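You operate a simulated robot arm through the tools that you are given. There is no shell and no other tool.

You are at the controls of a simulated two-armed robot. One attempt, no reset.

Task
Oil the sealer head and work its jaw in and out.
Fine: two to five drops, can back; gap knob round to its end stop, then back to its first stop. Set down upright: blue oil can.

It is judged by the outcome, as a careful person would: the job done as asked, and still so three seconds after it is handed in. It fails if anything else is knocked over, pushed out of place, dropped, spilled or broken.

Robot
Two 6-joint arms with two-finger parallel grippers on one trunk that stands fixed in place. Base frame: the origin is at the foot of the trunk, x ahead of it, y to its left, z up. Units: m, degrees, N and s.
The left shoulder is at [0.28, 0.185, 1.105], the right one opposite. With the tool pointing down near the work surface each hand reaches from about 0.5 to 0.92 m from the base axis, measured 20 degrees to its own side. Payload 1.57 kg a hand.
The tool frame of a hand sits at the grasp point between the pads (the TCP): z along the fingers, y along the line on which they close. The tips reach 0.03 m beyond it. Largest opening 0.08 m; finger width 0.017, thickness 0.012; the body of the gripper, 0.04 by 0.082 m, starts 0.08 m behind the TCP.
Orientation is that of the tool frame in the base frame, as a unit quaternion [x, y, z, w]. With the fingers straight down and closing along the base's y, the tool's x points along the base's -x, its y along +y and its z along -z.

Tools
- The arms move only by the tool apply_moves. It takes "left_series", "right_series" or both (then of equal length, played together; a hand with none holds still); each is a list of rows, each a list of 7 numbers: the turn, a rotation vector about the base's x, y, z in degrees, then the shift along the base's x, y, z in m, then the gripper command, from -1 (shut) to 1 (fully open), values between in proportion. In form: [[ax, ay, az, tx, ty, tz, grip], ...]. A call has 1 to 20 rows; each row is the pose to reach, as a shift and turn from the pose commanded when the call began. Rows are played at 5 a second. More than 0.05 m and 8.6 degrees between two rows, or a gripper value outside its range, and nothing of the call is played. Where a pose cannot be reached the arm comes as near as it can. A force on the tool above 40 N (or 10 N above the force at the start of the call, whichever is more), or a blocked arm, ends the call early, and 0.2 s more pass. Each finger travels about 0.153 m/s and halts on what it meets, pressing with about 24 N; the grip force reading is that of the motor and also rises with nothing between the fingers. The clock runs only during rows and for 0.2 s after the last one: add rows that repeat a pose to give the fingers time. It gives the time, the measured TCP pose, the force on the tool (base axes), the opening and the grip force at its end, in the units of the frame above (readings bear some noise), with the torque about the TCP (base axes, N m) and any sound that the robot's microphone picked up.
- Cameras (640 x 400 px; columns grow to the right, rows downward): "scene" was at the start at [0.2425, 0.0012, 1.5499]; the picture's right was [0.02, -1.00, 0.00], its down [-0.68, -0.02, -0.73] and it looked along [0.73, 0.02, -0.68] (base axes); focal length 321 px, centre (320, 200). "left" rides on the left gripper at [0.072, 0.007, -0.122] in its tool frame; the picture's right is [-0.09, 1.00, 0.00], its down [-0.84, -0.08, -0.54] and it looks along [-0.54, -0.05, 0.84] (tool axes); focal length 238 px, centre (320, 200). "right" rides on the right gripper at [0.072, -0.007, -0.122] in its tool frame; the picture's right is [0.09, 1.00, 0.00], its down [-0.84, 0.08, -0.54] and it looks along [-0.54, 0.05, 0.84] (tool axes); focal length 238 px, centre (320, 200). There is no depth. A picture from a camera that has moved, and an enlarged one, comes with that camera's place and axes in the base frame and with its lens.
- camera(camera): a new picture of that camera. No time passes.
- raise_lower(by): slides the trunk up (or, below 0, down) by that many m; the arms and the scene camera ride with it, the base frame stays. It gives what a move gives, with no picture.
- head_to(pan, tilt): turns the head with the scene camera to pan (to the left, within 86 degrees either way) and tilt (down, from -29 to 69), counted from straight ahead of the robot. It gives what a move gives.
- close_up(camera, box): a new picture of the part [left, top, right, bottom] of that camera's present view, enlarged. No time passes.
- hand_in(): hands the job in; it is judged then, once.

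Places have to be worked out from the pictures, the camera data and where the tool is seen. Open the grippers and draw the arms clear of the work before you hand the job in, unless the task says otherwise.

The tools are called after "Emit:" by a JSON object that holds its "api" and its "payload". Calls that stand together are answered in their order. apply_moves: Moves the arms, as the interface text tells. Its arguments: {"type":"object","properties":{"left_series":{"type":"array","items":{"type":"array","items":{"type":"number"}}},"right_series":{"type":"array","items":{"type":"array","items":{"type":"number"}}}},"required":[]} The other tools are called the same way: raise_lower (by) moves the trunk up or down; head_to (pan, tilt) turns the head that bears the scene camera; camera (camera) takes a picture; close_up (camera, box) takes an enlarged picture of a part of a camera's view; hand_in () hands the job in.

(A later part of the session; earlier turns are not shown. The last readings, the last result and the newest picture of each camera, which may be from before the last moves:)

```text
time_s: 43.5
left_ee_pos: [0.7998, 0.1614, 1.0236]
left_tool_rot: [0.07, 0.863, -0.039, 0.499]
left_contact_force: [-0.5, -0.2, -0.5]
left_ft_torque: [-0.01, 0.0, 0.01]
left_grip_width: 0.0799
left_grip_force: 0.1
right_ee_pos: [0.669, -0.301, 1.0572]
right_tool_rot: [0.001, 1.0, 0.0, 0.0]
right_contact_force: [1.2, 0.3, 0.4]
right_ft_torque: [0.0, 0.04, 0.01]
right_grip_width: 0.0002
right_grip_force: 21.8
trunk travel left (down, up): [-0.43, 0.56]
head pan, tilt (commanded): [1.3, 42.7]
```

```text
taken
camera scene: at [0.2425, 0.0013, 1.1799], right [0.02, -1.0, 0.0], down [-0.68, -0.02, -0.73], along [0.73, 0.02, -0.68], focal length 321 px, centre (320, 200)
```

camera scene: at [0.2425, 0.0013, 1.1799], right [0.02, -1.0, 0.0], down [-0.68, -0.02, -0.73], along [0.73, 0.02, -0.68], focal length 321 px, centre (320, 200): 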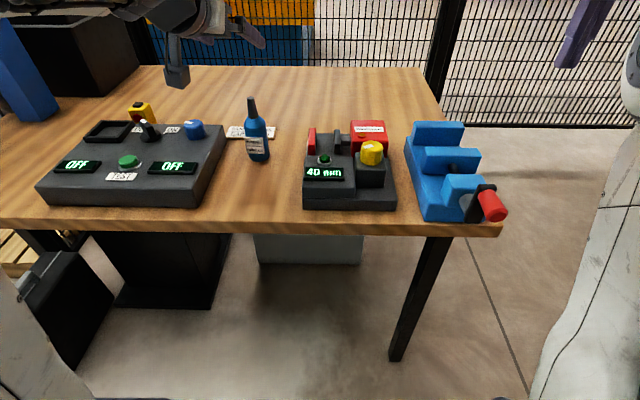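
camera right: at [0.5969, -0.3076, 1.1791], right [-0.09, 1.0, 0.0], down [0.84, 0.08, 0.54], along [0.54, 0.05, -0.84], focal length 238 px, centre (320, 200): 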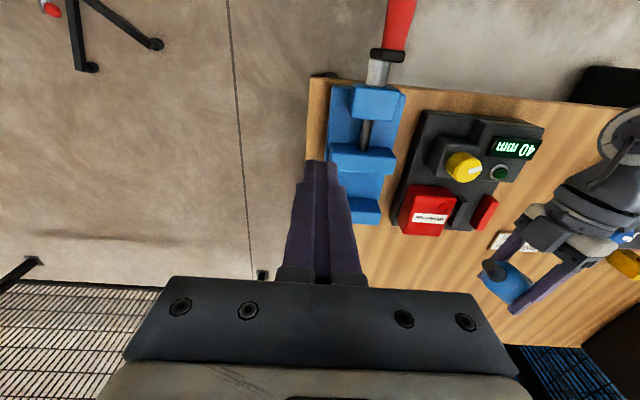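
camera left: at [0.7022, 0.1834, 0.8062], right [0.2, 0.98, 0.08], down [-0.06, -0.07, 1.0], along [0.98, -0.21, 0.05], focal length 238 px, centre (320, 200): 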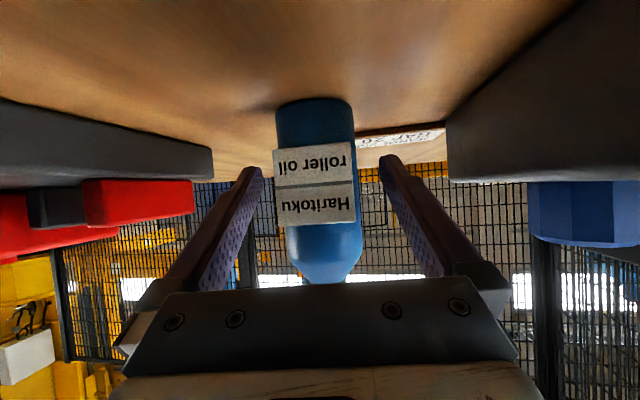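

The can is standing where it was, and the note is undisturbed. I'll raise the trunk back up for top-down work with the right hand, then clear the left hand.

Emit:
{"api": "raise_lower", "payload": {"by": 0.37}}

Emit:
{"api": "apply_moves", "payload": {"left_series": [[0, 0, 0, -0.02, 0.03, 0, 1], [0, 0, 0, -0.04, 0.06, 0, 1], [0, 0, 0, -0.06, 0.09, 0, 1], [0, 0, 0, -0.06, 0.12, 0, 1], [0, 0, 0, -0.06, 0.14, 0, 1], [0, 0, 0, -0.06, 0.14, 0, 1]], "right_series": [[0, 0, 0, 0, 0.03, -0.03, 1], [0, 0, 0, 0, 0.06, -0.06, 1], [0, 0, 0, 0.01, 0.09, -0.09, 1], [0, 0, 0, 0.02, 0.12, -0.12, 1], [0, 0, 0, 0.03, 0.15, -0.15, 1], [0, 0, 0, 0.03, 0.18, -0.18, 1]]}}

Emit:
{"api": "camera", "payload": {"camera": "scene"}}

Emit:
{"api": "camera", "payload": {"camera": "right"}}

```text
time_s: 47.1
left_ee_pos: [0.7987, 0.1621, 1.393]
left_tool_rot: [0.069, 0.863, -0.039, 0.499]
left_contact_force: [0.3, 0.1, -0.4]
left_ft_torque: [0.02, 0.0, 0.01]
left_grip_width: 0.0798
left_grip_force: 0.0
right_ee_pos: [0.6695, -0.3009, 1.4274]
right_tool_rot: [-0.001, 1.0, 0.0, 0.001]
right_contact_force: [0.8, -0.1, 0.4]
right_ft_torque: [-0.02, 0.05, -0.02]
right_grip_width: 0.0001
right_grip_force: 21.6
trunk travel left (down, up): [-0.8, 0.19]
head pan, tilt (commanded): [1.3, 42.7]
```

```text
time_s: 48.5
left_ee_pos: [0.74, 0.3032, 1.3933]
left_tool_rot: [0.07, 0.863, -0.04, 0.499]
left_contact_force: [-1.0, 0.4, -0.8]
left_ft_torque: [-0.01, -0.02, 0.03]
left_grip_width: 0.0799
left_grip_force: 0.1
right_ee_pos: [0.7, -0.1216, 1.2443]
right_tool_rot: [0.001, 1.0, 0.0, 0.002]
right_contact_force: [0.6, 0.3, -0.1]
right_ft_torque: [-0.01, 0.03, -0.02]
right_grip_width: 0.08
right_grip_force: 0.1
trunk travel left (down, up): [-0.8, 0.19]
head pan, tilt (commanded): [1.3, 42.7]
```

```text
taken
camera scene: at [0.2426, 0.0013, 1.5499], right [0.02, -1.0, 0.0], down [-0.68, -0.02, -0.73], along [0.73, 0.02, -0.68], focal length 321 px, centre (320, 200)
```

scene: 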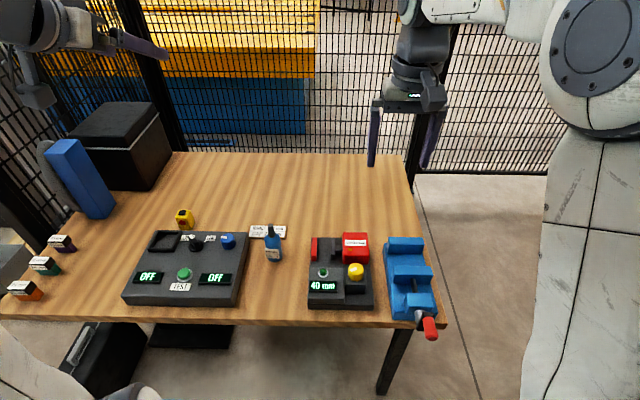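

```text
taken
camera right: at [0.6274, -0.1277, 1.3662], right [-0.09, 1.0, 0.0], down [0.84, 0.08, 0.54], along [0.54, 0.05, -0.84], focal length 238 px, centre (320, 200)
```

right: 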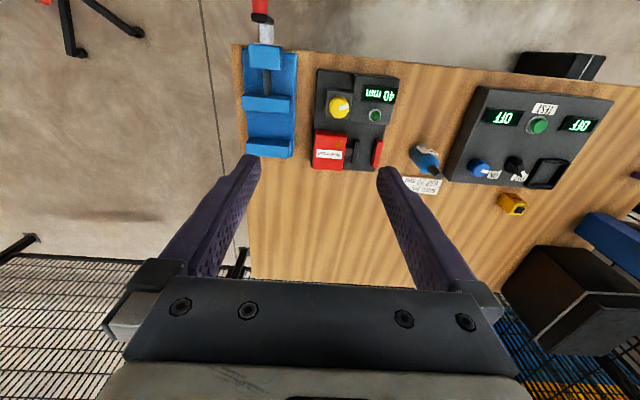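

Everything matches the starting picture, with the can back. I'm moving the right hand to hover above the knob at (0.734, -0.081, 0.98).

Emit:
{"api": "apply_moves", "payload": {"right_series": [[0, 0, 0, 0.005, 0.006, -0.035, 1], [0, 0, 0, 0.01, 0.012, -0.07, 1], [0, 0, 0, 0.015, 0.018, -0.105, 1], [0, 0, 0, 0.02, 0.024, -0.14, 1], [0, 0, 0, 0.025, 0.03, -0.175, 1], [0, 0, 0, 0.03, 0.036, -0.21, 1], [0, 0, 0, 0.034, 0.0406, -0.245, 1], [0, 0, 0, 0.034, 0.0406, -0.264, 1], [0, 0, 0, 0.034, 0.0406, -0.264, 1]]}}

Emit:
{"api": "camera", "payload": {"camera": "right"}}

Emit:
{"api": "close_up", "payload": {"camera": "scene", "box": [300, 200, 420, 310]}}

```text
time_s: 50.5
left_ee_pos: [0.7392, 0.3038, 1.3928]
left_tool_rot: [0.069, 0.863, -0.039, 0.499]
left_contact_force: [-0.9, -0.4, 0.0]
left_ft_torque: [0.0, 0.0, -0.02]
left_grip_width: 0.0803
left_grip_force: 0.1
right_ee_pos: [0.7323, -0.08, 0.983]
right_tool_rot: [0.0, 1.0, 0.0, 0.001]
right_contact_force: [-0.6, 0.0, 0.1]
right_ft_torque: [-0.01, 0.01, 0.0]
right_grip_width: 0.0801
right_grip_force: 0.3
trunk travel left (down, up): [-0.8, 0.19]
head pan, tilt (commanded): [1.3, 42.7]
```

```text
taken
camera right: at [0.6598, -0.0857, 1.1051], right [-0.09, 1.0, 0.0], down [0.84, 0.08, 0.54], along [0.54, 0.05, -0.84], focal length 238 px, centre (320, 200)
```

right: 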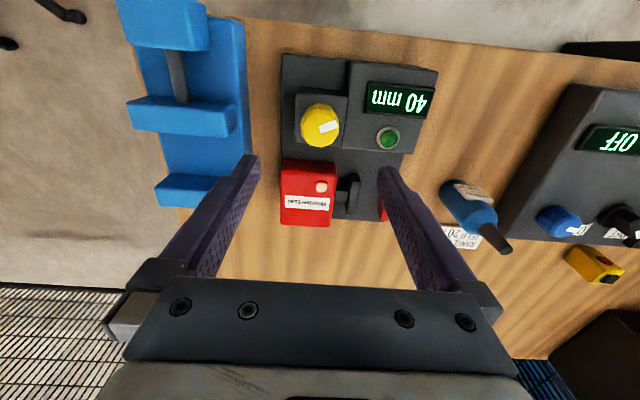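

```text
3.64 times, centred on (360, 255) of scene
camera zoom: at [0.2426, 0.0013, 1.5499], right [0.02, -1.0, 0.0], down [-0.68, -0.02, -0.73], along [0.73, 0.02, -0.68], focal length 1166 px, centre (174, 0)
```

zoom: 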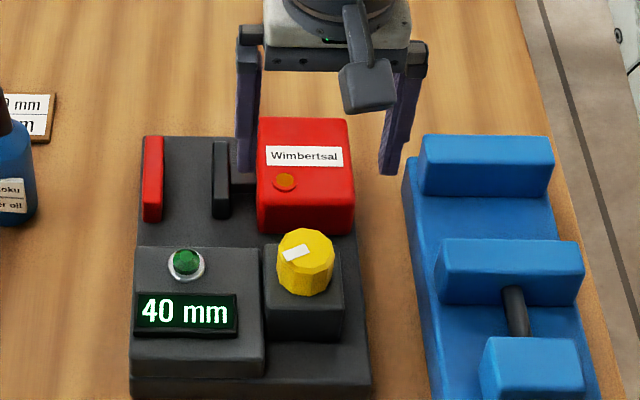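

I'll enlarge the knob in the right camera view for a precise axis position and the heights of the parts around it.

Emit:
{"api": "close_up", "payload": {"camera": "right", "box": [270, 80, 430, 200]}}

Emit:
{"api": "close_up", "payload": {"camera": "right", "box": [295, 95, 345, 150]}}

```text
3.33 times, centred on (350, 140) of right
camera zoom: at [0.6598, -0.0857, 1.1051], right [-0.09, 1.0, 0.0], down [0.84, 0.08, 0.54], along [0.54, 0.05, -0.84], focal length 794 px, centre (220, 400)
```

zoom: 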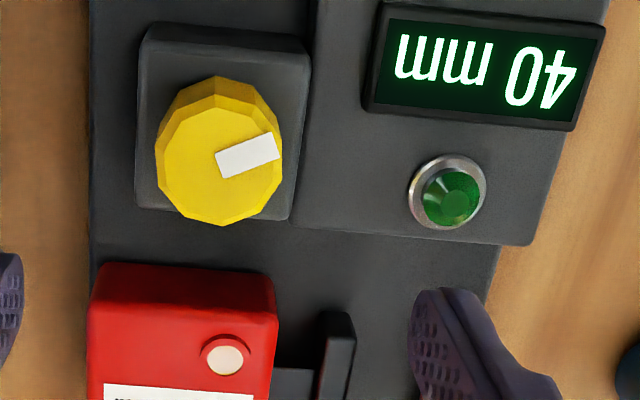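

```text
7.27 times, centred on (320, 122) of right
camera zoom: at [0.6598, -0.0857, 1.1051], right [-0.09, 1.0, 0.0], down [0.84, 0.08, 0.54], along [0.54, 0.05, -0.84], focal length 1734 px, centre (320, 764)
```

zoom: 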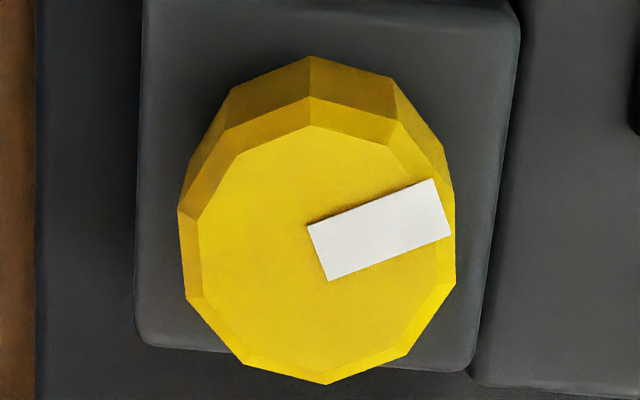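

The knob axis is about (0.732, -0.080), spanning z 0.833 to 0.858 and about 40 mm across, right under the hand. Before gripping, I'll check in the air how far the wrist can yaw, starting counter-clockwise.

Emit:
{"api": "apply_moves", "payload": {"right_series": [[0, 0, 8.5, 0, 0, 0, 1], [0, 0, 17, 0, 0, 0, 1], [0, 0, 25.5, 0, 0, 0, 1], [0, 0, 34, 0, 0, 0, 1], [0, 0, 42.5, 0, 0, 0, 1], [0, 0, 51, 0, 0, 0, 1], [0, 0, 59.5, 0, 0, 0, 1], [0, 0, 68, 0, 0, 0, 1], [0, 0, 76.5, 0, 0, 0, 1], [0, 0, 85, 0, 0, 0, 1], [0, 0, 93.5, 0, 0, 0, 1], [0, 0, 102, 0, 0, 0, 1], [0, 0, 110.5, 0, 0, 0, 1], [0, 0, 119, 0, 0, 0, 1], [0, 0, 127.5, 0, 0, 0, 1], [0, 0, 136, 0, 0, 0, 1], [0, 0, 144.5, 0, 0, 0, 1], [0, 0, 153, 0, 0, 0, 1], [0, 0, 161.5, 0, 0, 0, 1], [0, 0, 170, 0, 0, 0, 1]]}}

```text
time_s: 54.7
left_ee_pos: [0.7404, 0.3036, 1.3934]
left_tool_rot: [0.069, 0.863, -0.04, 0.5]
left_contact_force: [-0.2, 1.6, 0.2]
left_ft_torque: [0.04, 0.0, 0.0]
left_grip_width: 0.08
left_grip_force: 0.0
right_ee_pos: [0.7327, -0.0813, 0.9838]
right_tool_rot: [0.996, -0.086, -0.001, -0.001]
right_contact_force: [0.6, 0.1, 0.4]
right_ft_torque: [-0.01, 0.01, -0.02]
right_grip_width: 0.08
right_grip_force: 0.0
trunk travel left (down, up): [-0.8, 0.19]
head pan, tilt (commanded): [1.3, 42.7]
```

Yaw of +170° is fine, which leaves up to 340° of clockwise travel (the pointer at about 8 o'clock suggests clockwise from its first stop). I'm descending over the knob to TCP z about 0.870 with fingers open.

Emit:
{"api": "apply_moves", "payload": {"right_series": [[0, 0, 0, 0, 0.0005, -0.03, 1], [0, 0, 0, 0, 0.001, -0.06, 1], [0, 0, 0, 0, 0.001, -0.085, 1], [0, 0, 0, 0, 0.001, -0.105, 1], [0, 0, 0, 0, 0.001, -0.113, 1], [0, 0, 0, 0, 0.001, -0.113, 1]]}}

Emit:
{"api": "close_up", "payload": {"camera": "scene", "box": [300, 210, 420, 310]}}

Emit:
{"api": "camera", "payload": {"camera": "right"}}

```text
time_s: 56.1
left_ee_pos: [0.7392, 0.3036, 1.3936]
left_tool_rot: [0.069, 0.863, -0.039, 0.5]
left_contact_force: [0.0, 0.1, -0.9]
left_ft_torque: [-0.02, 0.01, -0.02]
left_grip_width: 0.0802
left_grip_force: 0.0
right_ee_pos: [0.7329, -0.0819, 0.8688]
right_tool_rot: [0.996, -0.087, -0.001, 0.0]
right_contact_force: [-0.4, -0.2, 0.6]
right_ft_torque: [0.0, 0.01, 0.04]
right_grip_width: 0.08
right_grip_force: 0.1
trunk travel left (down, up): [-0.8, 0.19]
head pan, tilt (commanded): [1.3, 42.7]
```

```text
4.00 times, centred on (360, 260) of scene
camera zoom: at [0.2426, 0.0013, 1.5499], right [0.02, -1.0, 0.0], down [-0.68, -0.02, -0.73], along [0.73, 0.02, -0.68], focal length 1283 px, centre (160, -40)
```

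zoom: 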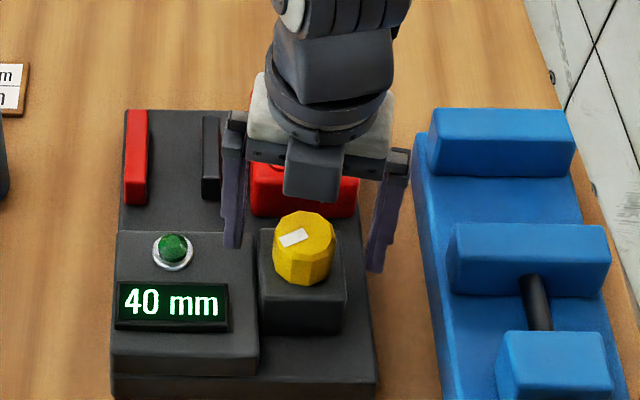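

```text
taken
camera right: at [0.8056, -0.0861, 0.9913], right [-0.08, -1.0, 0.0], down [-0.84, 0.07, 0.54], along [-0.54, 0.05, -0.84], focal length 238 px, centre (320, 200)
```

right: 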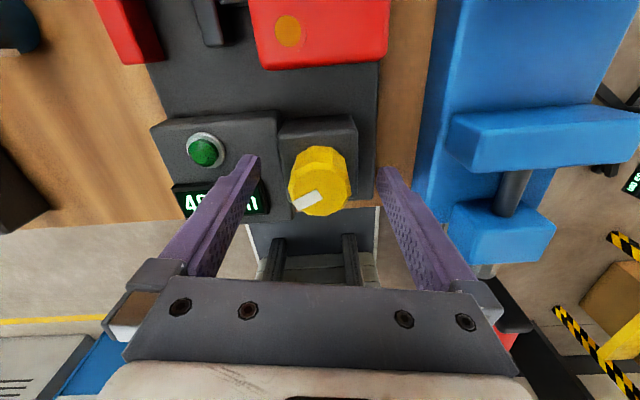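

Knob is centred between the fingers and clear of the block. Closing gently onto it.

Emit:
{"api": "apply_moves", "payload": {"right_series": [[0, 0, 0, 0, 0, 0, 0.4], [0, 0, 0, 0, 0, 0, 0.15], [0, 0, 0, 0, 0, 0, 0.0], [0, 0, 0, 0, 0, 0, -0.5], [0, 0, 0, 0, 0, 0, -1], [0, 0, 0, 0, 0, 0, -1]]}}

Emit:
{"api": "close_up", "payload": {"camera": "scene", "box": [300, 210, 420, 310]}}

Emit:
{"api": "camera", "payload": {"camera": "right"}}

```text
time_s: 57.5
left_ee_pos: [0.7389, 0.3032, 1.3933]
left_tool_rot: [0.069, 0.863, -0.04, 0.499]
left_contact_force: [0.1, 0.1, 0.3]
left_ft_torque: [0.0, -0.04, 0.03]
left_grip_width: 0.0801
left_grip_force: 0.1
right_ee_pos: [0.7325, -0.0803, 0.87]
right_tool_rot: [0.996, -0.088, -0.001, 0.0]
right_contact_force: [-0.5, -1.1, -0.1]
right_ft_torque: [-0.14, 0.13, -0.03]
right_grip_width: 0.0377
right_grip_force: 44.0
trunk travel left (down, up): [-0.8, 0.19]
head pan, tilt (commanded): [1.3, 42.7]
```

```text
4.00 times, centred on (360, 260) of scene
camera zoom: at [0.2425, 0.0012, 1.5499], right [0.02, -1.0, 0.0], down [-0.68, -0.02, -0.73], along [0.73, 0.02, -0.68], focal length 1283 px, centre (160, -40)
```

zoom: 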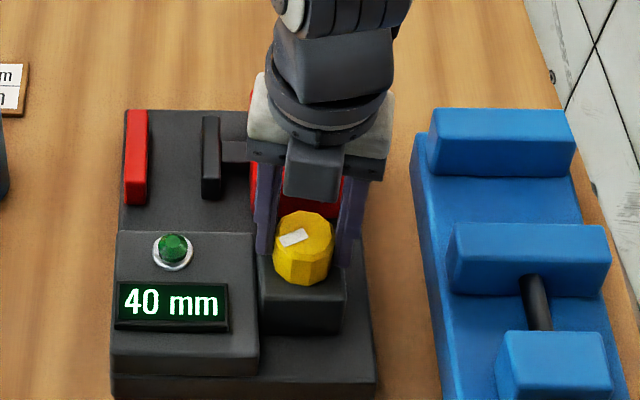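

```text
taken
camera right: at [0.8054, -0.0863, 0.9913], right [-0.08, -1.0, 0.0], down [-0.84, 0.07, 0.54], along [-0.54, 0.05, -0.84], focal length 238 px, centre (320, 200)
```

right: 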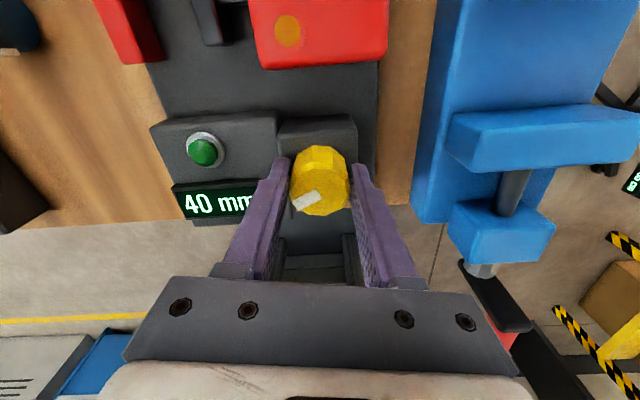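

The knob is gripped (37.7 mm) and the display still reads 40 mm. I'll try a small clockwise turn of 12° and watch torque, display and jaw.

Emit:
{"api": "apply_moves", "payload": {"right_series": [[0, 0, -4, 0, 0, 0, -1], [0, 0, -8, 0, 0, 0, -1], [0, 0, -12, 0, 0, 0, -1], [0, 0, -12, 0, 0, 0, -1]]}}

Emit:
{"api": "close_up", "payload": {"camera": "scene", "box": [300, 210, 420, 310]}}

```text
time_s: 58.5
left_ee_pos: [0.7397, 0.3021, 1.3931]
left_tool_rot: [0.069, 0.863, -0.039, 0.499]
left_contact_force: [-0.5, -0.5, -0.1]
left_ft_torque: [-0.01, -0.02, -0.01]
left_grip_width: 0.0801
left_grip_force: 0.0
right_ee_pos: [0.7315, -0.0808, 0.8697]
right_tool_rot: [0.981, -0.192, -0.001, -0.001]
right_contact_force: [2.7, -12.3, -9.7]
right_ft_torque: [-0.67, -1.06, 0.04]
right_grip_width: 0.0377
right_grip_force: 43.8
trunk travel left (down, up): [-0.8, 0.19]
head pan, tilt (commanded): [1.3, 42.7]
```

```text
4.00 times, centred on (360, 260) of scene
camera zoom: at [0.243, 0.0005, 1.5497], right [0.02, -1.0, 0.0], down [-0.68, -0.01, -0.73], along [0.73, 0.02, -0.68], focal length 1283 px, centre (160, -40)
```

zoom: 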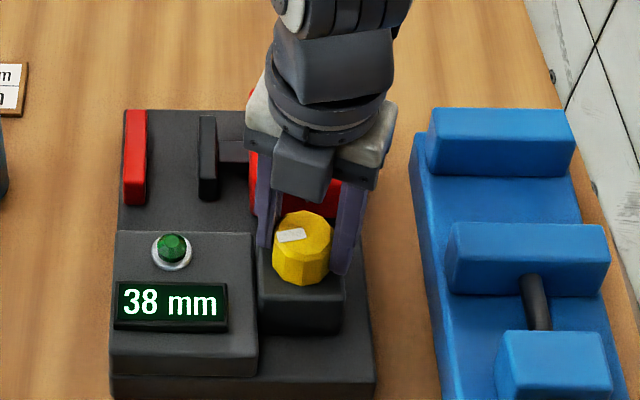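

Clockwise closes the gap (now 38 mm) and the knob turns freely, but lateral force of about 12 N says I'm turning slightly off the knob's axis. I'll zoom in to find the exact axis before continuing.

Emit:
{"api": "close_up", "payload": {"camera": "right", "box": [260, 120, 380, 240]}}

Emit:
{"api": "close_up", "payload": {"camera": "scene", "box": [336, 250, 376, 285]}}

```text
3.33 times, centred on (320, 180) of right
camera zoom: at [0.8024, -0.1019, 0.9914], right [-0.29, -0.96, 0.0], down [-0.8, 0.24, 0.54], along [-0.52, 0.16, -0.84], focal length 794 px, centre (320, 267)
```

zoom: 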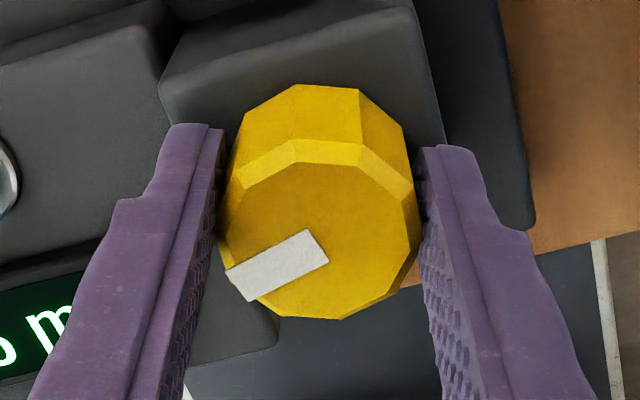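

```text
11.43 times, centred on (356, 268) of scene
camera zoom: at [0.243, 0.0005, 1.5497], right [0.02, -1.0, 0.0], down [-0.68, -0.01, -0.73], along [0.73, 0.02, -0.68], focal length 3665 px, centre (-91, -571)
```

zoom: 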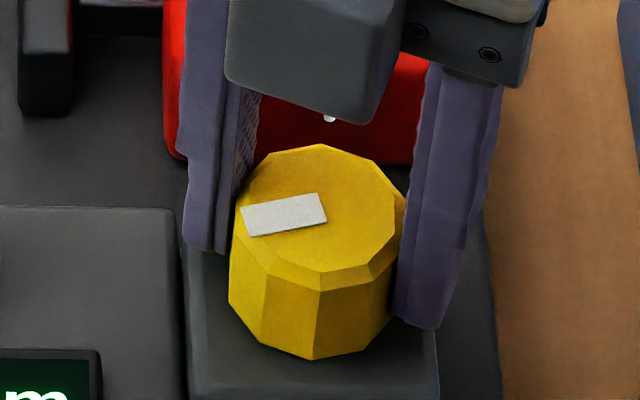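

Combining the two wrist views, the knob axis is nearer (0.730, -0.080), about 3 mm closer to the robot than my TCP. I'll open, re-centre and re-grip.

Emit:
{"api": "apply_moves", "payload": {"right_series": [[0, 0, 0, 0, 0, 0, 0.3], [0, 0, 0, 0, 0, 0, 0.5], [0, 0, 0, -0.002, 0.0006, 0, 0.5], [0, 0, 0, -0.0032, 0.0012, 0, 0.5], [0, 0, 0, -0.0032, 0.0012, 0, 0.5]]}}

Emit:
{"api": "close_up", "payload": {"camera": "right", "box": [260, 120, 380, 240]}}

Emit:
{"api": "close_up", "payload": {"camera": "scene", "box": [300, 210, 420, 310]}}

```text
time_s: 59.7
left_ee_pos: [0.7395, 0.3021, 1.3933]
left_tool_rot: [0.069, 0.863, -0.039, 0.499]
left_contact_force: [-0.7, 0.5, 0.4]
left_ft_torque: [-0.01, -0.04, 0.02]
left_grip_width: 0.0801
left_grip_force: 0.0
right_ee_pos: [0.7283, -0.0786, 0.8709]
right_tool_rot: [0.982, -0.191, -0.001, 0.0]
right_contact_force: [-0.3, -0.5, 0.4]
right_ft_torque: [-0.02, 0.02, -0.03]
right_grip_width: 0.06
right_grip_force: 0.1
trunk travel left (down, up): [-0.8, 0.19]
head pan, tilt (commanded): [1.3, 42.7]
```

```text
3.33 times, centred on (320, 180) of right
camera zoom: at [0.7987, -0.0992, 0.9922], right [-0.29, -0.96, 0.0], down [-0.8, 0.24, 0.54], along [-0.52, 0.16, -0.84], focal length 794 px, centre (320, 267)
```

zoom: 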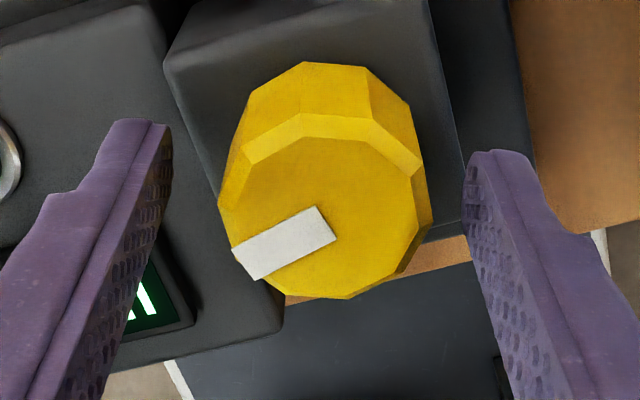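

```text
4.00 times, centred on (360, 260) of scene
camera zoom: at [0.2425, 0.0012, 1.5499], right [0.02, -1.0, 0.0], down [-0.68, -0.02, -0.73], along [0.73, 0.02, -0.68], focal length 1283 px, centre (160, -40)
```

zoom: 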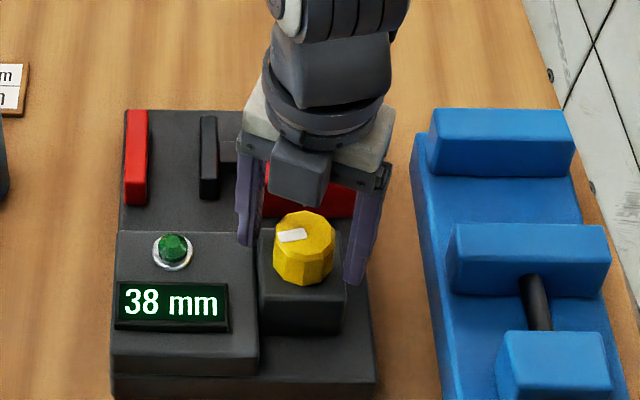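

The hand is now centred on the knob within about 1 mm. I'm closing again and turning clockwise in small steps while monitoring force.

Emit:
{"api": "apply_moves", "payload": {"right_series": [[0, 0, 0, 0, 0, 0, 0.2], [0, 0, 0, 0, 0, 0, 0.0], [0, 0, 0, 0, 0, 0, -1], [0, 0, 0, 0, 0, 0, -1], [0, 0, -4, 0, 0, 0, -1], [0, 0, -8, 0, 0, 0, -1], [0, 0, -12, 0, 0, 0, -1], [0, 0, -16, 0, 0, 0, -1], [0, 0, -16, 0, 0, 0, -1]]}}

Emit:
{"api": "close_up", "payload": {"camera": "scene", "box": [300, 210, 420, 310]}}

Emit:
{"api": "close_up", "payload": {"camera": "right", "box": [260, 120, 380, 240]}}

```text
time_s: 61.7
left_ee_pos: [0.7389, 0.3028, 1.3932]
left_tool_rot: [0.069, 0.863, -0.039, 0.5]
left_contact_force: [-0.6, -0.4, 0.8]
left_ft_torque: [-0.01, -0.01, 0.0]
left_grip_width: 0.08
left_grip_force: 0.1
right_ee_pos: [0.7299, -0.0795, 0.871]
right_tool_rot: [0.945, -0.326, -0.001, 0.0]
right_contact_force: [-2.8, -9.2, 8.2]
right_ft_torque: [0.33, 1.21, -0.03]
right_grip_width: 0.038
right_grip_force: 44.4
trunk travel left (down, up): [-0.8, 0.19]
head pan, tilt (commanded): [1.3, 42.7]
```

```text
4.00 times, centred on (360, 260) of scene
camera zoom: at [0.242, 0.0007, 1.5501], right [0.02, -1.0, 0.0], down [-0.68, -0.02, -0.74], along [0.73, 0.02, -0.68], focal length 1283 px, centre (160, -40)
```

zoom: 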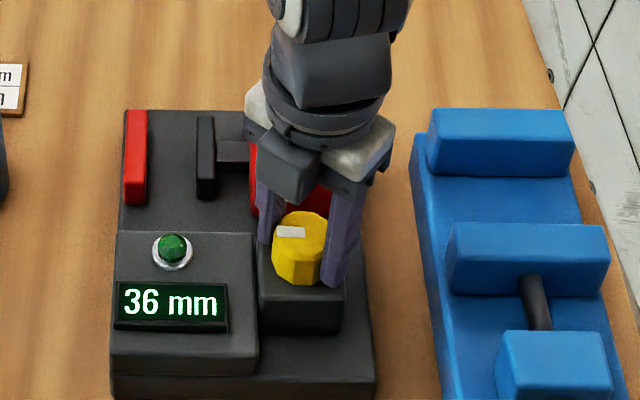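

```text
3.33 times, centred on (320, 180) of right
camera zoom: at [0.79, -0.1182, 0.9922], right [-0.54, -0.84, 0.0], down [-0.71, 0.45, 0.54], along [-0.46, 0.3, -0.84], focal length 794 px, centre (320, 267)
```

zoom: 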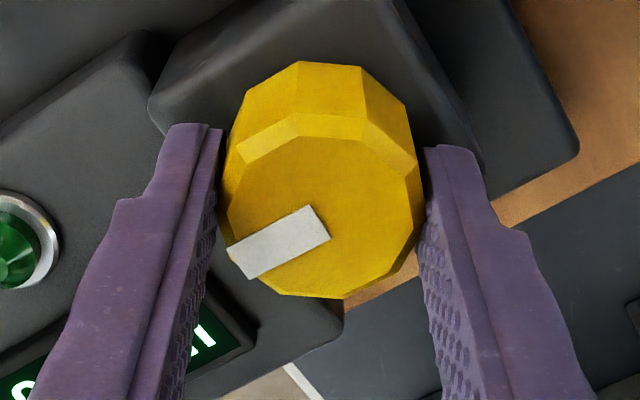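

Display is 36 mm (about 7° per mm). The residual force points to the true axis being nearer (0.731, -0.081), so I'll shift the hand by about 2 mm with the grip held and see if the force relaxes.

Emit:
{"api": "apply_moves", "payload": {"right_series": [[0, 0, 0, 0.0007, -0.0008, 0, -1], [0, 0, 0, 0.0014, -0.0016, 0, -1], [0, 0, 0, 0.0014, -0.0016, 0, -1]]}}

```text
time_s: 62.5
left_ee_pos: [0.7374, 0.3052, 1.3937]
left_tool_rot: [0.069, 0.863, -0.04, 0.499]
left_contact_force: [-0.6, 0.1, 0.0]
left_ft_torque: [0.01, 0.0, 0.02]
left_grip_width: 0.0802
left_grip_force: 0.2
right_ee_pos: [0.7285, -0.0798, 0.87]
right_tool_rot: [0.945, -0.326, -0.002, 0.0]
right_contact_force: [-18.8, 2.2, 8.3]
right_ft_torque: [-0.16, -0.65, 0.02]
right_grip_width: 0.0381
right_grip_force: 43.4
trunk travel left (down, up): [-0.8, 0.19]
head pan, tilt (commanded): [1.3, 42.7]
```

That shows stiffness of about 7 to 11 N/mm: y is now right, but x should go back. Correcting to the force-neutral point.

Emit:
{"api": "apply_moves", "payload": {"right_series": [[0, 0, 0, -0.0008, 0.0002, 0.0005, -1], [0, 0, 0, -0.0016, 0.0003, 0.0008, -1], [0, 0, 0, -0.0016, 0.0003, 0.0008, -1]]}}

```text
time_s: 63.3
left_ee_pos: [0.7392, 0.3035, 1.3922]
left_tool_rot: [0.069, 0.863, -0.039, 0.499]
left_contact_force: [0.2, -0.5, 0.4]
left_ft_torque: [0.04, 0.02, 0.0]
left_grip_width: 0.0798
left_grip_force: 0.1
right_ee_pos: [0.7284, -0.0788, 0.8693]
right_tool_rot: [0.946, -0.326, -0.001, -0.001]
right_contact_force: [-5.0, 8.5, -13.8]
right_ft_torque: [0.89, 0.61, 0.04]
right_grip_width: 0.0381
right_grip_force: 43.3
trunk travel left (down, up): [-0.8, 0.19]
head pan, tilt (commanded): [1.3, 42.7]
```

Vertical preload dominates now (the z stiffness is high). I'll open the fingers to relax everything and read the exact hand pose from the camera data before re-gripping.

Emit:
{"api": "apply_moves", "payload": {"right_series": [[0, 0, 0, 0, 0, 0, 0.2], [0, 0, 0, 0, 0, 0, 0.4], [0, 0, 0, 0, 0, 0, 0.4]]}}

Emit:
{"api": "close_up", "payload": {"camera": "right", "box": [260, 120, 380, 240]}}

Emit:
{"api": "close_up", "payload": {"camera": "scene", "box": [300, 210, 420, 310]}}

```text
time_s: 64.1
left_ee_pos: [0.7398, 0.3028, 1.3931]
left_tool_rot: [0.069, 0.863, -0.039, 0.5]
left_contact_force: [0.3, -0.2, 0.0]
left_ft_torque: [0.01, 0.01, -0.01]
left_grip_width: 0.0799
left_grip_force: 0.1
right_ee_pos: [0.7296, -0.0807, 0.8717]
right_tool_rot: [0.946, -0.326, -0.001, -0.001]
right_contact_force: [-0.4, -0.7, -0.6]
right_ft_torque: [0.01, -0.02, -0.02]
right_grip_width: 0.0565
right_grip_force: 0.1
trunk travel left (down, up): [-0.8, 0.19]
head pan, tilt (commanded): [1.3, 42.7]
```

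```text
3.33 times, centred on (320, 180) of right
camera zoom: at [0.7902, -0.1189, 0.9935], right [-0.54, -0.84, 0.0], down [-0.71, 0.45, 0.54], along [-0.46, 0.29, -0.84], focal length 794 px, centre (320, 267)
```

zoom: 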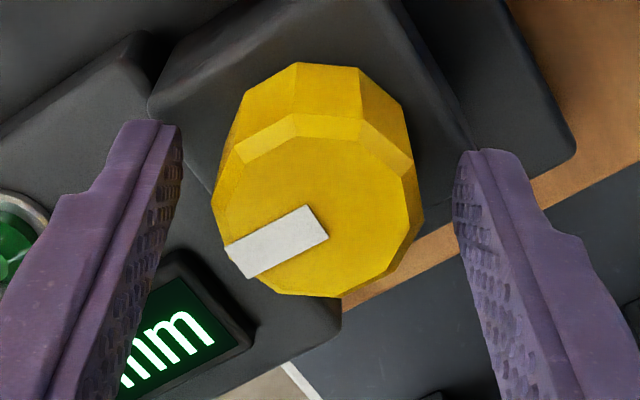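

```text
4.00 times, centred on (360, 260) of scene
camera zoom: at [0.2425, 0.0012, 1.5499], right [0.02, -1.0, 0.0], down [-0.68, -0.02, -0.73], along [0.73, 0.02, -0.68], focal length 1283 px, centre (160, -40)
```

zoom: 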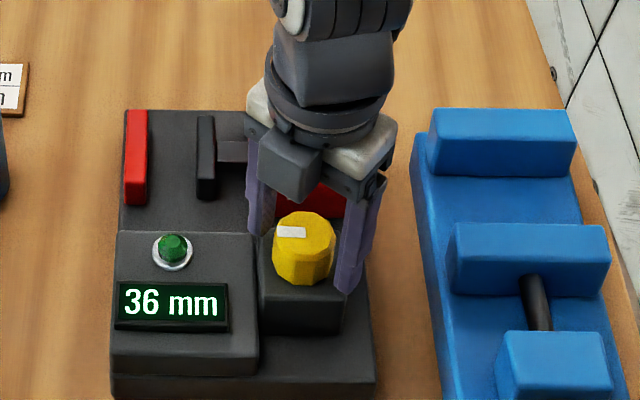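

The sealer hasn't moved and the display holds 36 mm. Combining the force neutral points, the axis is about (0.729, -0.0795); I'm re-gripping there and turning a further 24°.

Emit:
{"api": "apply_moves", "payload": {"right_series": [[0, 0, 0, 0, 0.0005, -0.001, 0.4], [0, 0, 0, 0, 0.0005, -0.001, 0.1], [0, 0, 0, 0, 0.0005, -0.001, -0.1], [0, 0, 0, 0, 0.0005, -0.001, -1], [0, 0, 0, 0, 0.0005, -0.001, -1]]}}

Emit:
{"api": "apply_moves", "payload": {"right_series": [[0, 0, -6, 0, 0, 0, -1], [0, 0, -12, 0, 0, 0, -1], [0, 0, -18, 0, 0, 0, -1], [0, 0, -24, 0, 0, 0, -1], [0, 0, -24, 0, 0, 0, -1]]}}

Emit:
{"api": "close_up", "payload": {"camera": "scene", "box": [300, 210, 420, 310]}}

```text
time_s: 65.3
left_ee_pos: [0.7394, 0.3027, 1.3934]
left_tool_rot: [0.069, 0.863, -0.039, 0.499]
left_contact_force: [-0.7, 0.0, 0.3]
left_ft_torque: [0.03, -0.02, 0.01]
left_grip_width: 0.0802
left_grip_force: 0.1
right_ee_pos: [0.7293, -0.0802, 0.87]
right_tool_rot: [0.946, -0.325, -0.001, -0.001]
right_contact_force: [-0.1, -1.0, 1.4]
right_ft_torque: [-0.17, 0.17, -0.02]
right_grip_width: 0.0379
right_grip_force: 44.3
trunk travel left (down, up): [-0.8, 0.19]
head pan, tilt (commanded): [1.3, 42.7]
```

```text
time_s: 66.5
left_ee_pos: [0.7394, 0.3028, 1.3933]
left_tool_rot: [0.069, 0.863, -0.039, 0.499]
left_contact_force: [0.5, 0.5, -0.6]
left_ft_torque: [0.03, -0.02, 0.03]
left_grip_width: 0.08
left_grip_force: 0.0
right_ee_pos: [0.7297, -0.0787, 0.8707]
right_tool_rot: [0.856, -0.516, -0.001, 0.0]
right_contact_force: [1.3, -2.3, 3.8]
right_ft_torque: [0.18, 0.89, -0.03]
right_grip_width: 0.0378
right_grip_force: 43.5
trunk travel left (down, up): [-0.8, 0.19]
head pan, tilt (commanded): [1.3, 42.7]
```

```text
4.00 times, centred on (360, 260) of scene
camera zoom: at [0.2424, 0.0011, 1.55], right [0.02, -1.0, 0.0], down [-0.68, -0.02, -0.73], along [0.73, 0.02, -0.68], focal length 1283 px, centre (160, -40)
```

zoom: 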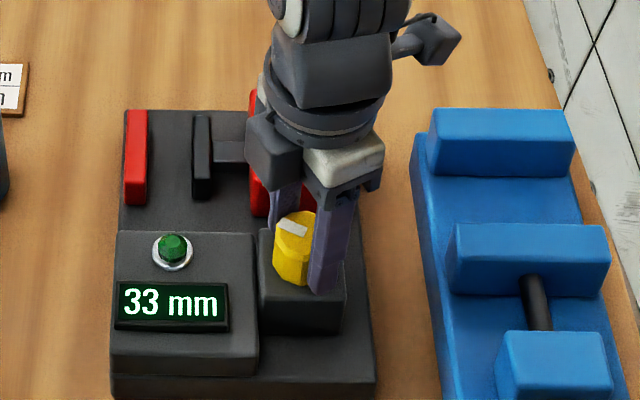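

Forces are small now and the gap reads 33 mm (about 7.4° per mm). I'm continuing clockwise 40° with the same centre.

Emit:
{"api": "apply_moves", "payload": {"right_series": [[0, 0, -8, 0, 0, 0, -1], [0, 0, -16, 0, 0, 0, -1], [0, 0, -24, 0, 0, 0, -1], [0, 0, -32, 0, 0, 0, -1], [0, 0, -40, 0, 0, 0, -1], [0, 0, -40, 0, 0, 0, -1]]}}

Emit:
{"api": "close_up", "payload": {"camera": "scene", "box": [300, 210, 420, 310]}}

```text
time_s: 67.9
left_ee_pos: [0.74, 0.3034, 1.3937]
left_tool_rot: [0.069, 0.863, -0.04, 0.5]
left_contact_force: [0.0, -0.2, -0.2]
left_ft_torque: [0.01, -0.01, 0.02]
left_grip_width: 0.0797
left_grip_force: 0.1
right_ee_pos: [0.7301, -0.0794, 0.87]
right_tool_rot: [-0.627, 0.779, 0.0, 0.001]
right_contact_force: [5.5, -3.9, 1.5]
right_ft_torque: [-1.2, 0.16, 0.01]
right_grip_width: 0.0379
right_grip_force: 43.6
trunk travel left (down, up): [-0.8, 0.19]
head pan, tilt (commanded): [1.3, 42.7]
```

```text
4.00 times, centred on (360, 260) of scene
camera zoom: at [0.2428, 0.001, 1.5499], right [0.02, -1.0, 0.0], down [-0.68, -0.02, -0.73], along [0.73, 0.02, -0.68], focal length 1283 px, centre (160, -40)
```

zoom: 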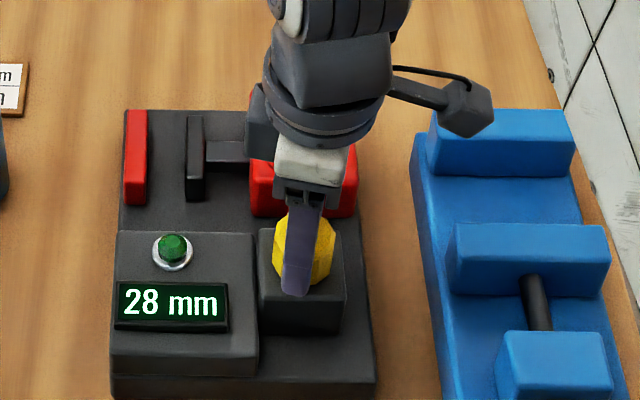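

28 mm now, with forces small. I'm continuing another 40° with a tiny centring tweak.

Emit:
{"api": "apply_moves", "payload": {"right_series": [[0, 0, -8, 0.0003, -0.0003, 0, -1], [0, 0, -16, 0.0004, -0.0004, 0, -1], [0, 0, -24, 0.0004, -0.0004, 0, -1], [0, 0, -32, 0.0004, -0.0004, 0, -1], [0, 0, -40, 0.0004, -0.0004, 0, -1], [0, 0, -40, 0.0004, -0.0004, 0, -1]]}}

Emit:
{"api": "close_up", "payload": {"camera": "scene", "box": [300, 210, 420, 310]}}

```text
time_s: 69.3
left_ee_pos: [0.7403, 0.3037, 1.3932]
left_tool_rot: [0.069, 0.863, -0.04, 0.5]
left_contact_force: [-0.1, -0.2, 0.3]
left_ft_torque: [-0.02, -0.02, 0.01]
left_grip_width: 0.0802
left_grip_force: 0.1
right_ee_pos: [0.7309, -0.08, 0.8706]
right_tool_rot: [-0.324, 0.946, 0.0, 0.001]
right_contact_force: [8.7, -0.5, -5.2]
right_ft_torque: [0.28, -0.57, -0.02]
right_grip_width: 0.0381
right_grip_force: 43.9
trunk travel left (down, up): [-0.8, 0.19]
head pan, tilt (commanded): [1.3, 42.7]
```

```text
4.00 times, centred on (360, 260) of scene
camera zoom: at [0.2431, 0.0011, 1.5497], right [0.02, -1.0, 0.0], down [-0.68, -0.02, -0.73], along [0.73, 0.02, -0.68], focal length 1283 px, centre (160, -40)
```

zoom: 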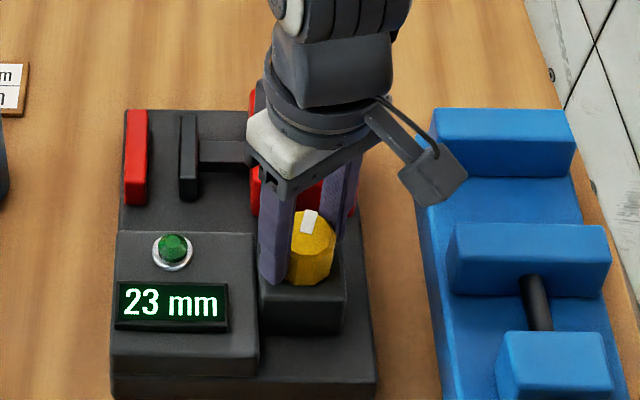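

23 mm now. Continuing 40° with a slight +x tweak to relieve the 8.7 N.

Emit:
{"api": "apply_moves", "payload": {"right_series": [[0, 0, -8, 0.0005, 0, 0, -1], [0, 0, -16, 0.0007, 0, 0, -1], [0, 0, -24, 0.0007, 0, 0, -1], [0, 0, -32, 0.0007, 0, 0, -1], [0, 0, -40, 0.0007, 0, 0, -1], [0, 0, -40, 0.0007, 0, 0, -1]]}}

Emit:
{"api": "close_up", "payload": {"camera": "scene", "box": [300, 210, 420, 310]}}

```text
time_s: 70.7
left_ee_pos: [0.7391, 0.3045, 1.3931]
left_tool_rot: [0.069, 0.862, -0.039, 0.5]
left_contact_force: [-0.5, 0.2, 0.6]
left_ft_torque: [-0.01, 0.01, 0.02]
left_grip_width: 0.0802
left_grip_force: 0.1
right_ee_pos: [0.7311, -0.0807, 0.87]
right_tool_rot: [0.019, 1.0, -0.001, 0.001]
right_contact_force: [5.0, 0.3, 4.9]
right_ft_torque: [0.1, -0.53, -0.01]
right_grip_width: 0.038
right_grip_force: 43.2
trunk travel left (down, up): [-0.8, 0.19]
head pan, tilt (commanded): [1.3, 42.7]
```

```text
4.00 times, centred on (360, 260) of scene
camera zoom: at [0.2425, 0.0011, 1.55], right [0.02, -1.0, 0.0], down [-0.68, -0.02, -0.73], along [0.73, 0.02, -0.68], focal length 1283 px, centre (160, -40)
```

zoom: 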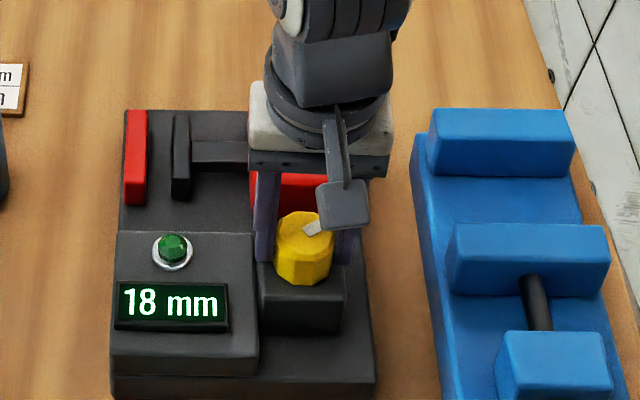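

18 mm now, still turning freely. Continuing clockwise.

Emit:
{"api": "apply_moves", "payload": {"right_series": [[0, 0, -8, 0.0003, 0, 0, -1], [0, 0, -16, 0.0004, 0, 0, -1], [0, 0, -24, 0.0004, 0, 0, -1], [0, 0, -32, 0.0004, 0, 0, -1], [0, 0, -32, 0.0004, 0, 0, -1]]}}

Emit:
{"api": "close_up", "payload": {"camera": "scene", "box": [300, 210, 420, 310]}}

```text
time_s: 71.9
left_ee_pos: [0.7399, 0.3015, 1.3931]
left_tool_rot: [0.069, 0.863, -0.039, 0.499]
left_contact_force: [0.3, 0.2, 0.3]
left_ft_torque: [0.0, -0.01, 0.01]
left_grip_width: 0.0802
left_grip_force: 0.1
right_ee_pos: [0.7309, -0.0815, 0.8698]
right_tool_rot: [0.295, 0.956, 0.0, 0.001]
right_contact_force: [8.6, -9.0, 3.6]
right_ft_torque: [-0.15, 0.23, 0.04]
right_grip_width: 0.0377
right_grip_force: 43.6
trunk travel left (down, up): [-0.8, 0.19]
head pan, tilt (commanded): [1.3, 42.7]
```

```text
4.00 times, centred on (360, 260) of scene
camera zoom: at [0.2428, 0.0006, 1.5499], right [0.02, -1.0, 0.0], down [-0.68, -0.02, -0.73], along [0.73, 0.02, -0.68], focal length 1283 px, centre (160, -40)
```

zoom: 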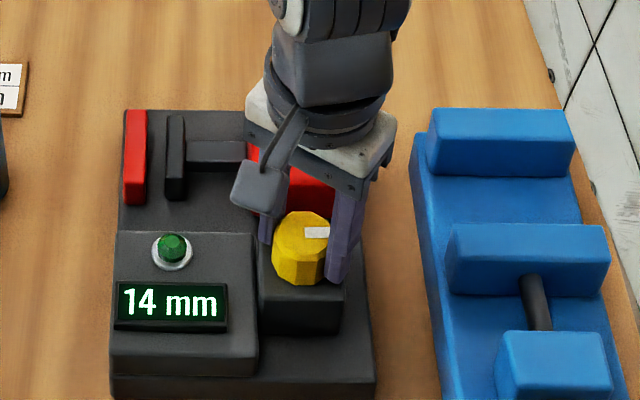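

14 mm now. Tweaking the centre by about 1 mm along the force and continuing in smaller steps as the stop may be near.

Emit:
{"api": "apply_moves", "payload": {"right_series": [[0, 0, -6, 0.0006, -0.0008, 0, -1], [0, 0, -12, 0.0008, -0.001, 0, -1], [0, 0, -18, 0.0008, -0.001, 0, -1], [0, 0, -24, 0.0008, -0.001, 0, -1], [0, 0, -24, 0.0008, -0.001, 0, -1]]}}

Emit:
{"api": "close_up", "payload": {"camera": "scene", "box": [300, 210, 420, 310]}}

```text
time_s: 73.1
left_ee_pos: [0.7388, 0.303, 1.3924]
left_tool_rot: [0.069, 0.863, -0.04, 0.499]
left_contact_force: [0.8, -0.3, -0.4]
left_ft_torque: [-0.03, 0.0, 0.01]
left_grip_width: 0.0799
left_grip_force: 0.0
right_ee_pos: [0.7301, -0.0817, 0.8698]
right_tool_rot: [0.485, 0.874, 0.0, 0.0]
right_contact_force: [-1.9, -3.5, 3.8]
right_ft_torque: [0.53, -0.22, 0.01]
right_grip_width: 0.0379
right_grip_force: 43.6
trunk travel left (down, up): [-0.8, 0.19]
head pan, tilt (commanded): [1.3, 42.7]
```

```text
4.00 times, centred on (360, 260) of scene
camera zoom: at [0.2422, 0.0009, 1.55], right [0.02, -1.0, 0.0], down [-0.68, -0.02, -0.73], along [0.73, 0.02, -0.68], focal length 1283 px, centre (160, -40)
```

zoom: 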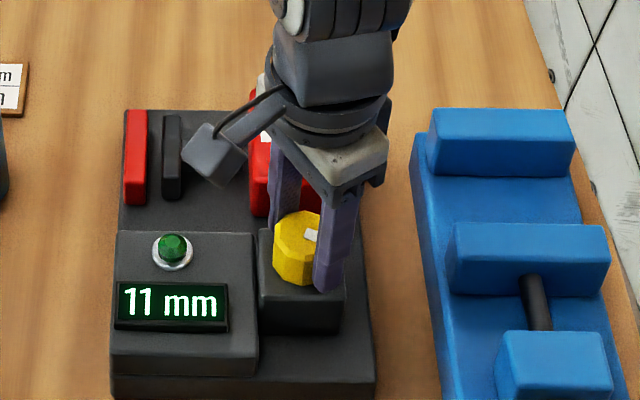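

11 mm now. The stop might be at 10 mm, so I'm going on in 4° steps and watching the torque.

Emit:
{"api": "apply_moves", "payload": {"right_series": [[0, 0, -4, 0, 0, 0, -1], [0, 0, -8, 0, 0, 0, -1], [0, 0, -12, 0, 0, 0, -1]]}}

Emit:
{"api": "close_up", "payload": {"camera": "scene", "box": [300, 210, 420, 310]}}

```text
time_s: 73.9
left_ee_pos: [0.7383, 0.3021, 1.3937]
left_tool_rot: [0.068, 0.863, -0.039, 0.5]
left_contact_force: [0.2, -0.8, 0.9]
left_ft_torque: [0.02, 0.0, 0.0]
left_grip_width: 0.0799
left_grip_force: 0.1
right_ee_pos: [0.7294, -0.0818, 0.8705]
right_tool_rot: [0.572, 0.82, -0.001, 0.0]
right_contact_force: [-6.1, -4.3, 2.5]
right_ft_torque: [-0.13, -0.16, 1.28]
right_grip_width: 0.0384
right_grip_force: 43.9
trunk travel left (down, up): [-0.8, 0.19]
head pan, tilt (commanded): [1.3, 42.7]
```

```text
4.00 times, centred on (360, 260) of scene
camera zoom: at [0.2421, 0.0008, 1.55], right [0.02, -1.0, 0.0], down [-0.68, -0.02, -0.73], along [0.73, 0.02, -0.68], focal length 1283 px, centre (160, -40)
```

zoom: 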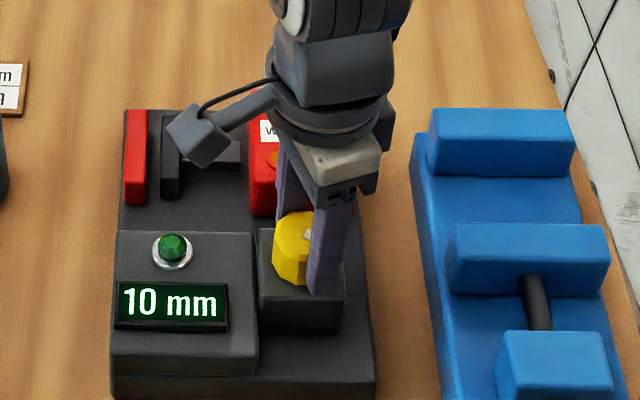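

End stop reached: torque about z jumped to 1.28 N·m and the display reads 10 mm. Now I'm turning back counter-clockwise, reversing the small centre tweaks.

Emit:
{"api": "apply_moves", "payload": {"right_series": [[0, 0, 4, 0, 0, 0, -1], [0, 0, 12, -0.0002, 0.0002, 0, -1], [0, 0, 20, -0.0004, 0.0005, 0, -1], [0, 0, 28, -0.0006, 0.0008, 0, -1], [0, 0, 36, -0.0008, 0.001, 0, -1], [0, 0, 44, -0.0008, 0.001, 0, -1], [0, 0, 44, -0.0008, 0.001, 0, -1]]}}

Emit:
{"api": "close_up", "payload": {"camera": "scene", "box": [300, 210, 420, 310]}}

```text
time_s: 75.5
left_ee_pos: [0.7385, 0.3026, 1.3942]
left_tool_rot: [0.069, 0.863, -0.039, 0.499]
left_contact_force: [0.5, 0.5, -0.6]
left_ft_torque: [-0.01, 0.01, -0.01]
left_grip_width: 0.0799
left_grip_force: 0.0
right_ee_pos: [0.7312, -0.0795, 0.8704]
right_tool_rot: [0.224, 0.975, 0.0, 0.001]
right_contact_force: [-2.3, -8.9, 2.9]
right_ft_torque: [-0.21, -0.09, 0.0]
right_grip_width: 0.0378
right_grip_force: 43.8
trunk travel left (down, up): [-0.8, 0.19]
head pan, tilt (commanded): [1.3, 42.7]
```

```text
4.00 times, centred on (360, 260) of scene
camera zoom: at [0.2423, 0.0006, 1.5499], right [0.02, -1.0, 0.0], down [-0.68, -0.02, -0.73], along [0.73, 0.02, -0.68], focal length 1283 px, centre (160, -40)
```

zoom: 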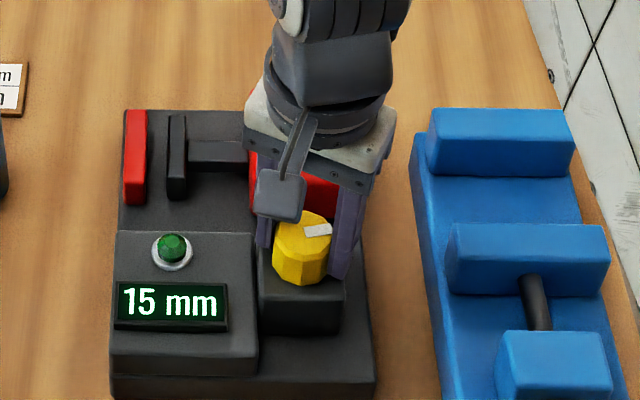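

15 mm, moving back out freely. Continuing counter-clockwise with a 1 mm y relief.

Emit:
{"api": "apply_moves", "payload": {"right_series": [[0, 0, 8, 0, -0.0006, 0, -1], [0, 0, 16, -0.0002, -0.0008, 0, -1], [0, 0, 24, -0.0003, -0.0008, 0, -1], [0, 0, 32, -0.0004, -0.0008, 0, -1], [0, 0, 40, -0.0005, -0.0008, 0, -1], [0, 0, 48, -0.0006, -0.0008, 0, -1], [0, 0, 48, -0.0006, -0.0008, 0, -1]]}}

Emit:
{"api": "close_up", "payload": {"camera": "scene", "box": [300, 210, 420, 310]}}

```text
time_s: 77.1
left_ee_pos: [0.739, 0.3041, 1.3931]
left_tool_rot: [0.068, 0.863, -0.038, 0.499]
left_contact_force: [0.1, -0.5, 1.0]
left_ft_torque: [-0.02, 0.02, 0.02]
left_grip_width: 0.08
left_grip_force: 0.0
right_ee_pos: [0.7303, -0.0804, 0.8692]
right_tool_rot: [-0.191, 0.982, 0.0, 0.001]
right_contact_force: [0.0, 11.6, -5.9]
right_ft_torque: [0.51, -0.06, -0.01]
right_grip_width: 0.0377
right_grip_force: 44.1
trunk travel left (down, up): [-0.8, 0.19]
head pan, tilt (commanded): [1.3, 42.7]
```

```text
4.00 times, centred on (360, 260) of scene
camera zoom: at [0.2427, 0.0017, 1.5499], right [0.02, -1.0, 0.0], down [-0.68, -0.02, -0.73], along [0.73, 0.02, -0.68], focal length 1283 px, centre (160, -40)
```

zoom: 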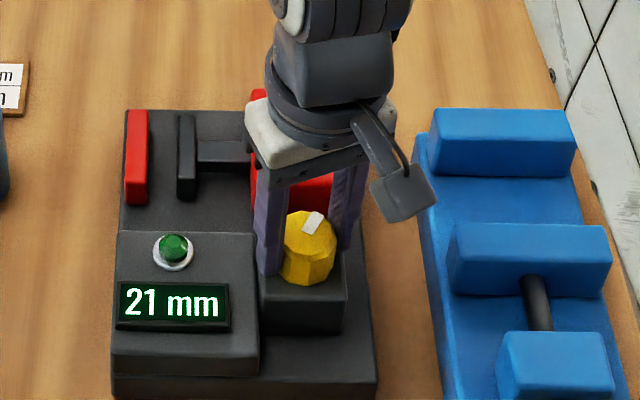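

21 mm. Relieving y by +1.2 mm and continuing out.

Emit:
{"api": "apply_moves", "payload": {"right_series": [[0, 0, 8, 0, 0.0008, 0, -1], [0, 0, 16, -0.0002, 0.0012, 0, -1], [0, 0, 24, -0.0003, 0.0012, 0, -1], [0, 0, 32, -0.0004, 0.0012, 0, -1], [0, 0, 40, -0.0004, 0.0012, 0, -1], [0, 0, 48, -0.0004, 0.0012, 0, -1], [0, 0, 48, -0.0004, 0.0012, 0, -1]]}}

Emit:
{"api": "close_up", "payload": {"camera": "scene", "box": [300, 210, 420, 310]}}

```text
time_s: 78.7
left_ee_pos: [0.7396, 0.3026, 1.3929]
left_tool_rot: [0.069, 0.863, -0.04, 0.499]
left_contact_force: [-0.3, -0.3, -0.3]
left_ft_torque: [0.02, 0.01, -0.03]
left_grip_width: 0.0798
left_grip_force: 0.2
right_ee_pos: [0.7303, -0.0785, 0.8695]
right_tool_rot: [-0.574, 0.819, 0.001, 0.0]
right_contact_force: [5.3, 2.4, -4.9]
right_ft_torque: [0.38, -0.16, 0.01]
right_grip_width: 0.0378
right_grip_force: 43.8
trunk travel left (down, up): [-0.8, 0.19]
head pan, tilt (commanded): [1.3, 42.7]
```

```text
4.00 times, centred on (360, 260) of scene
camera zoom: at [0.243, 0.0011, 1.5499], right [0.02, -1.0, 0.0], down [-0.68, -0.02, -0.73], along [0.73, 0.02, -0.68], focal length 1283 px, centre (160, -40)
```

zoom: 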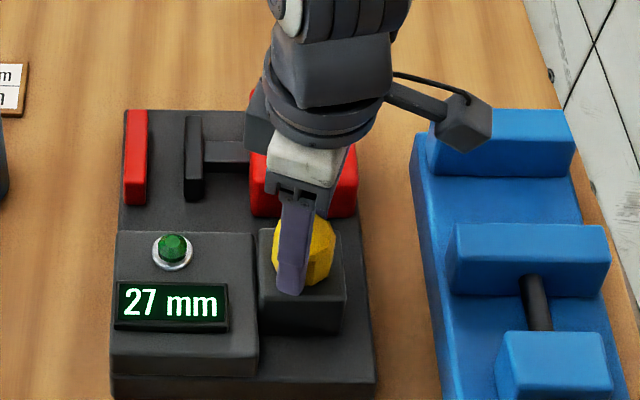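

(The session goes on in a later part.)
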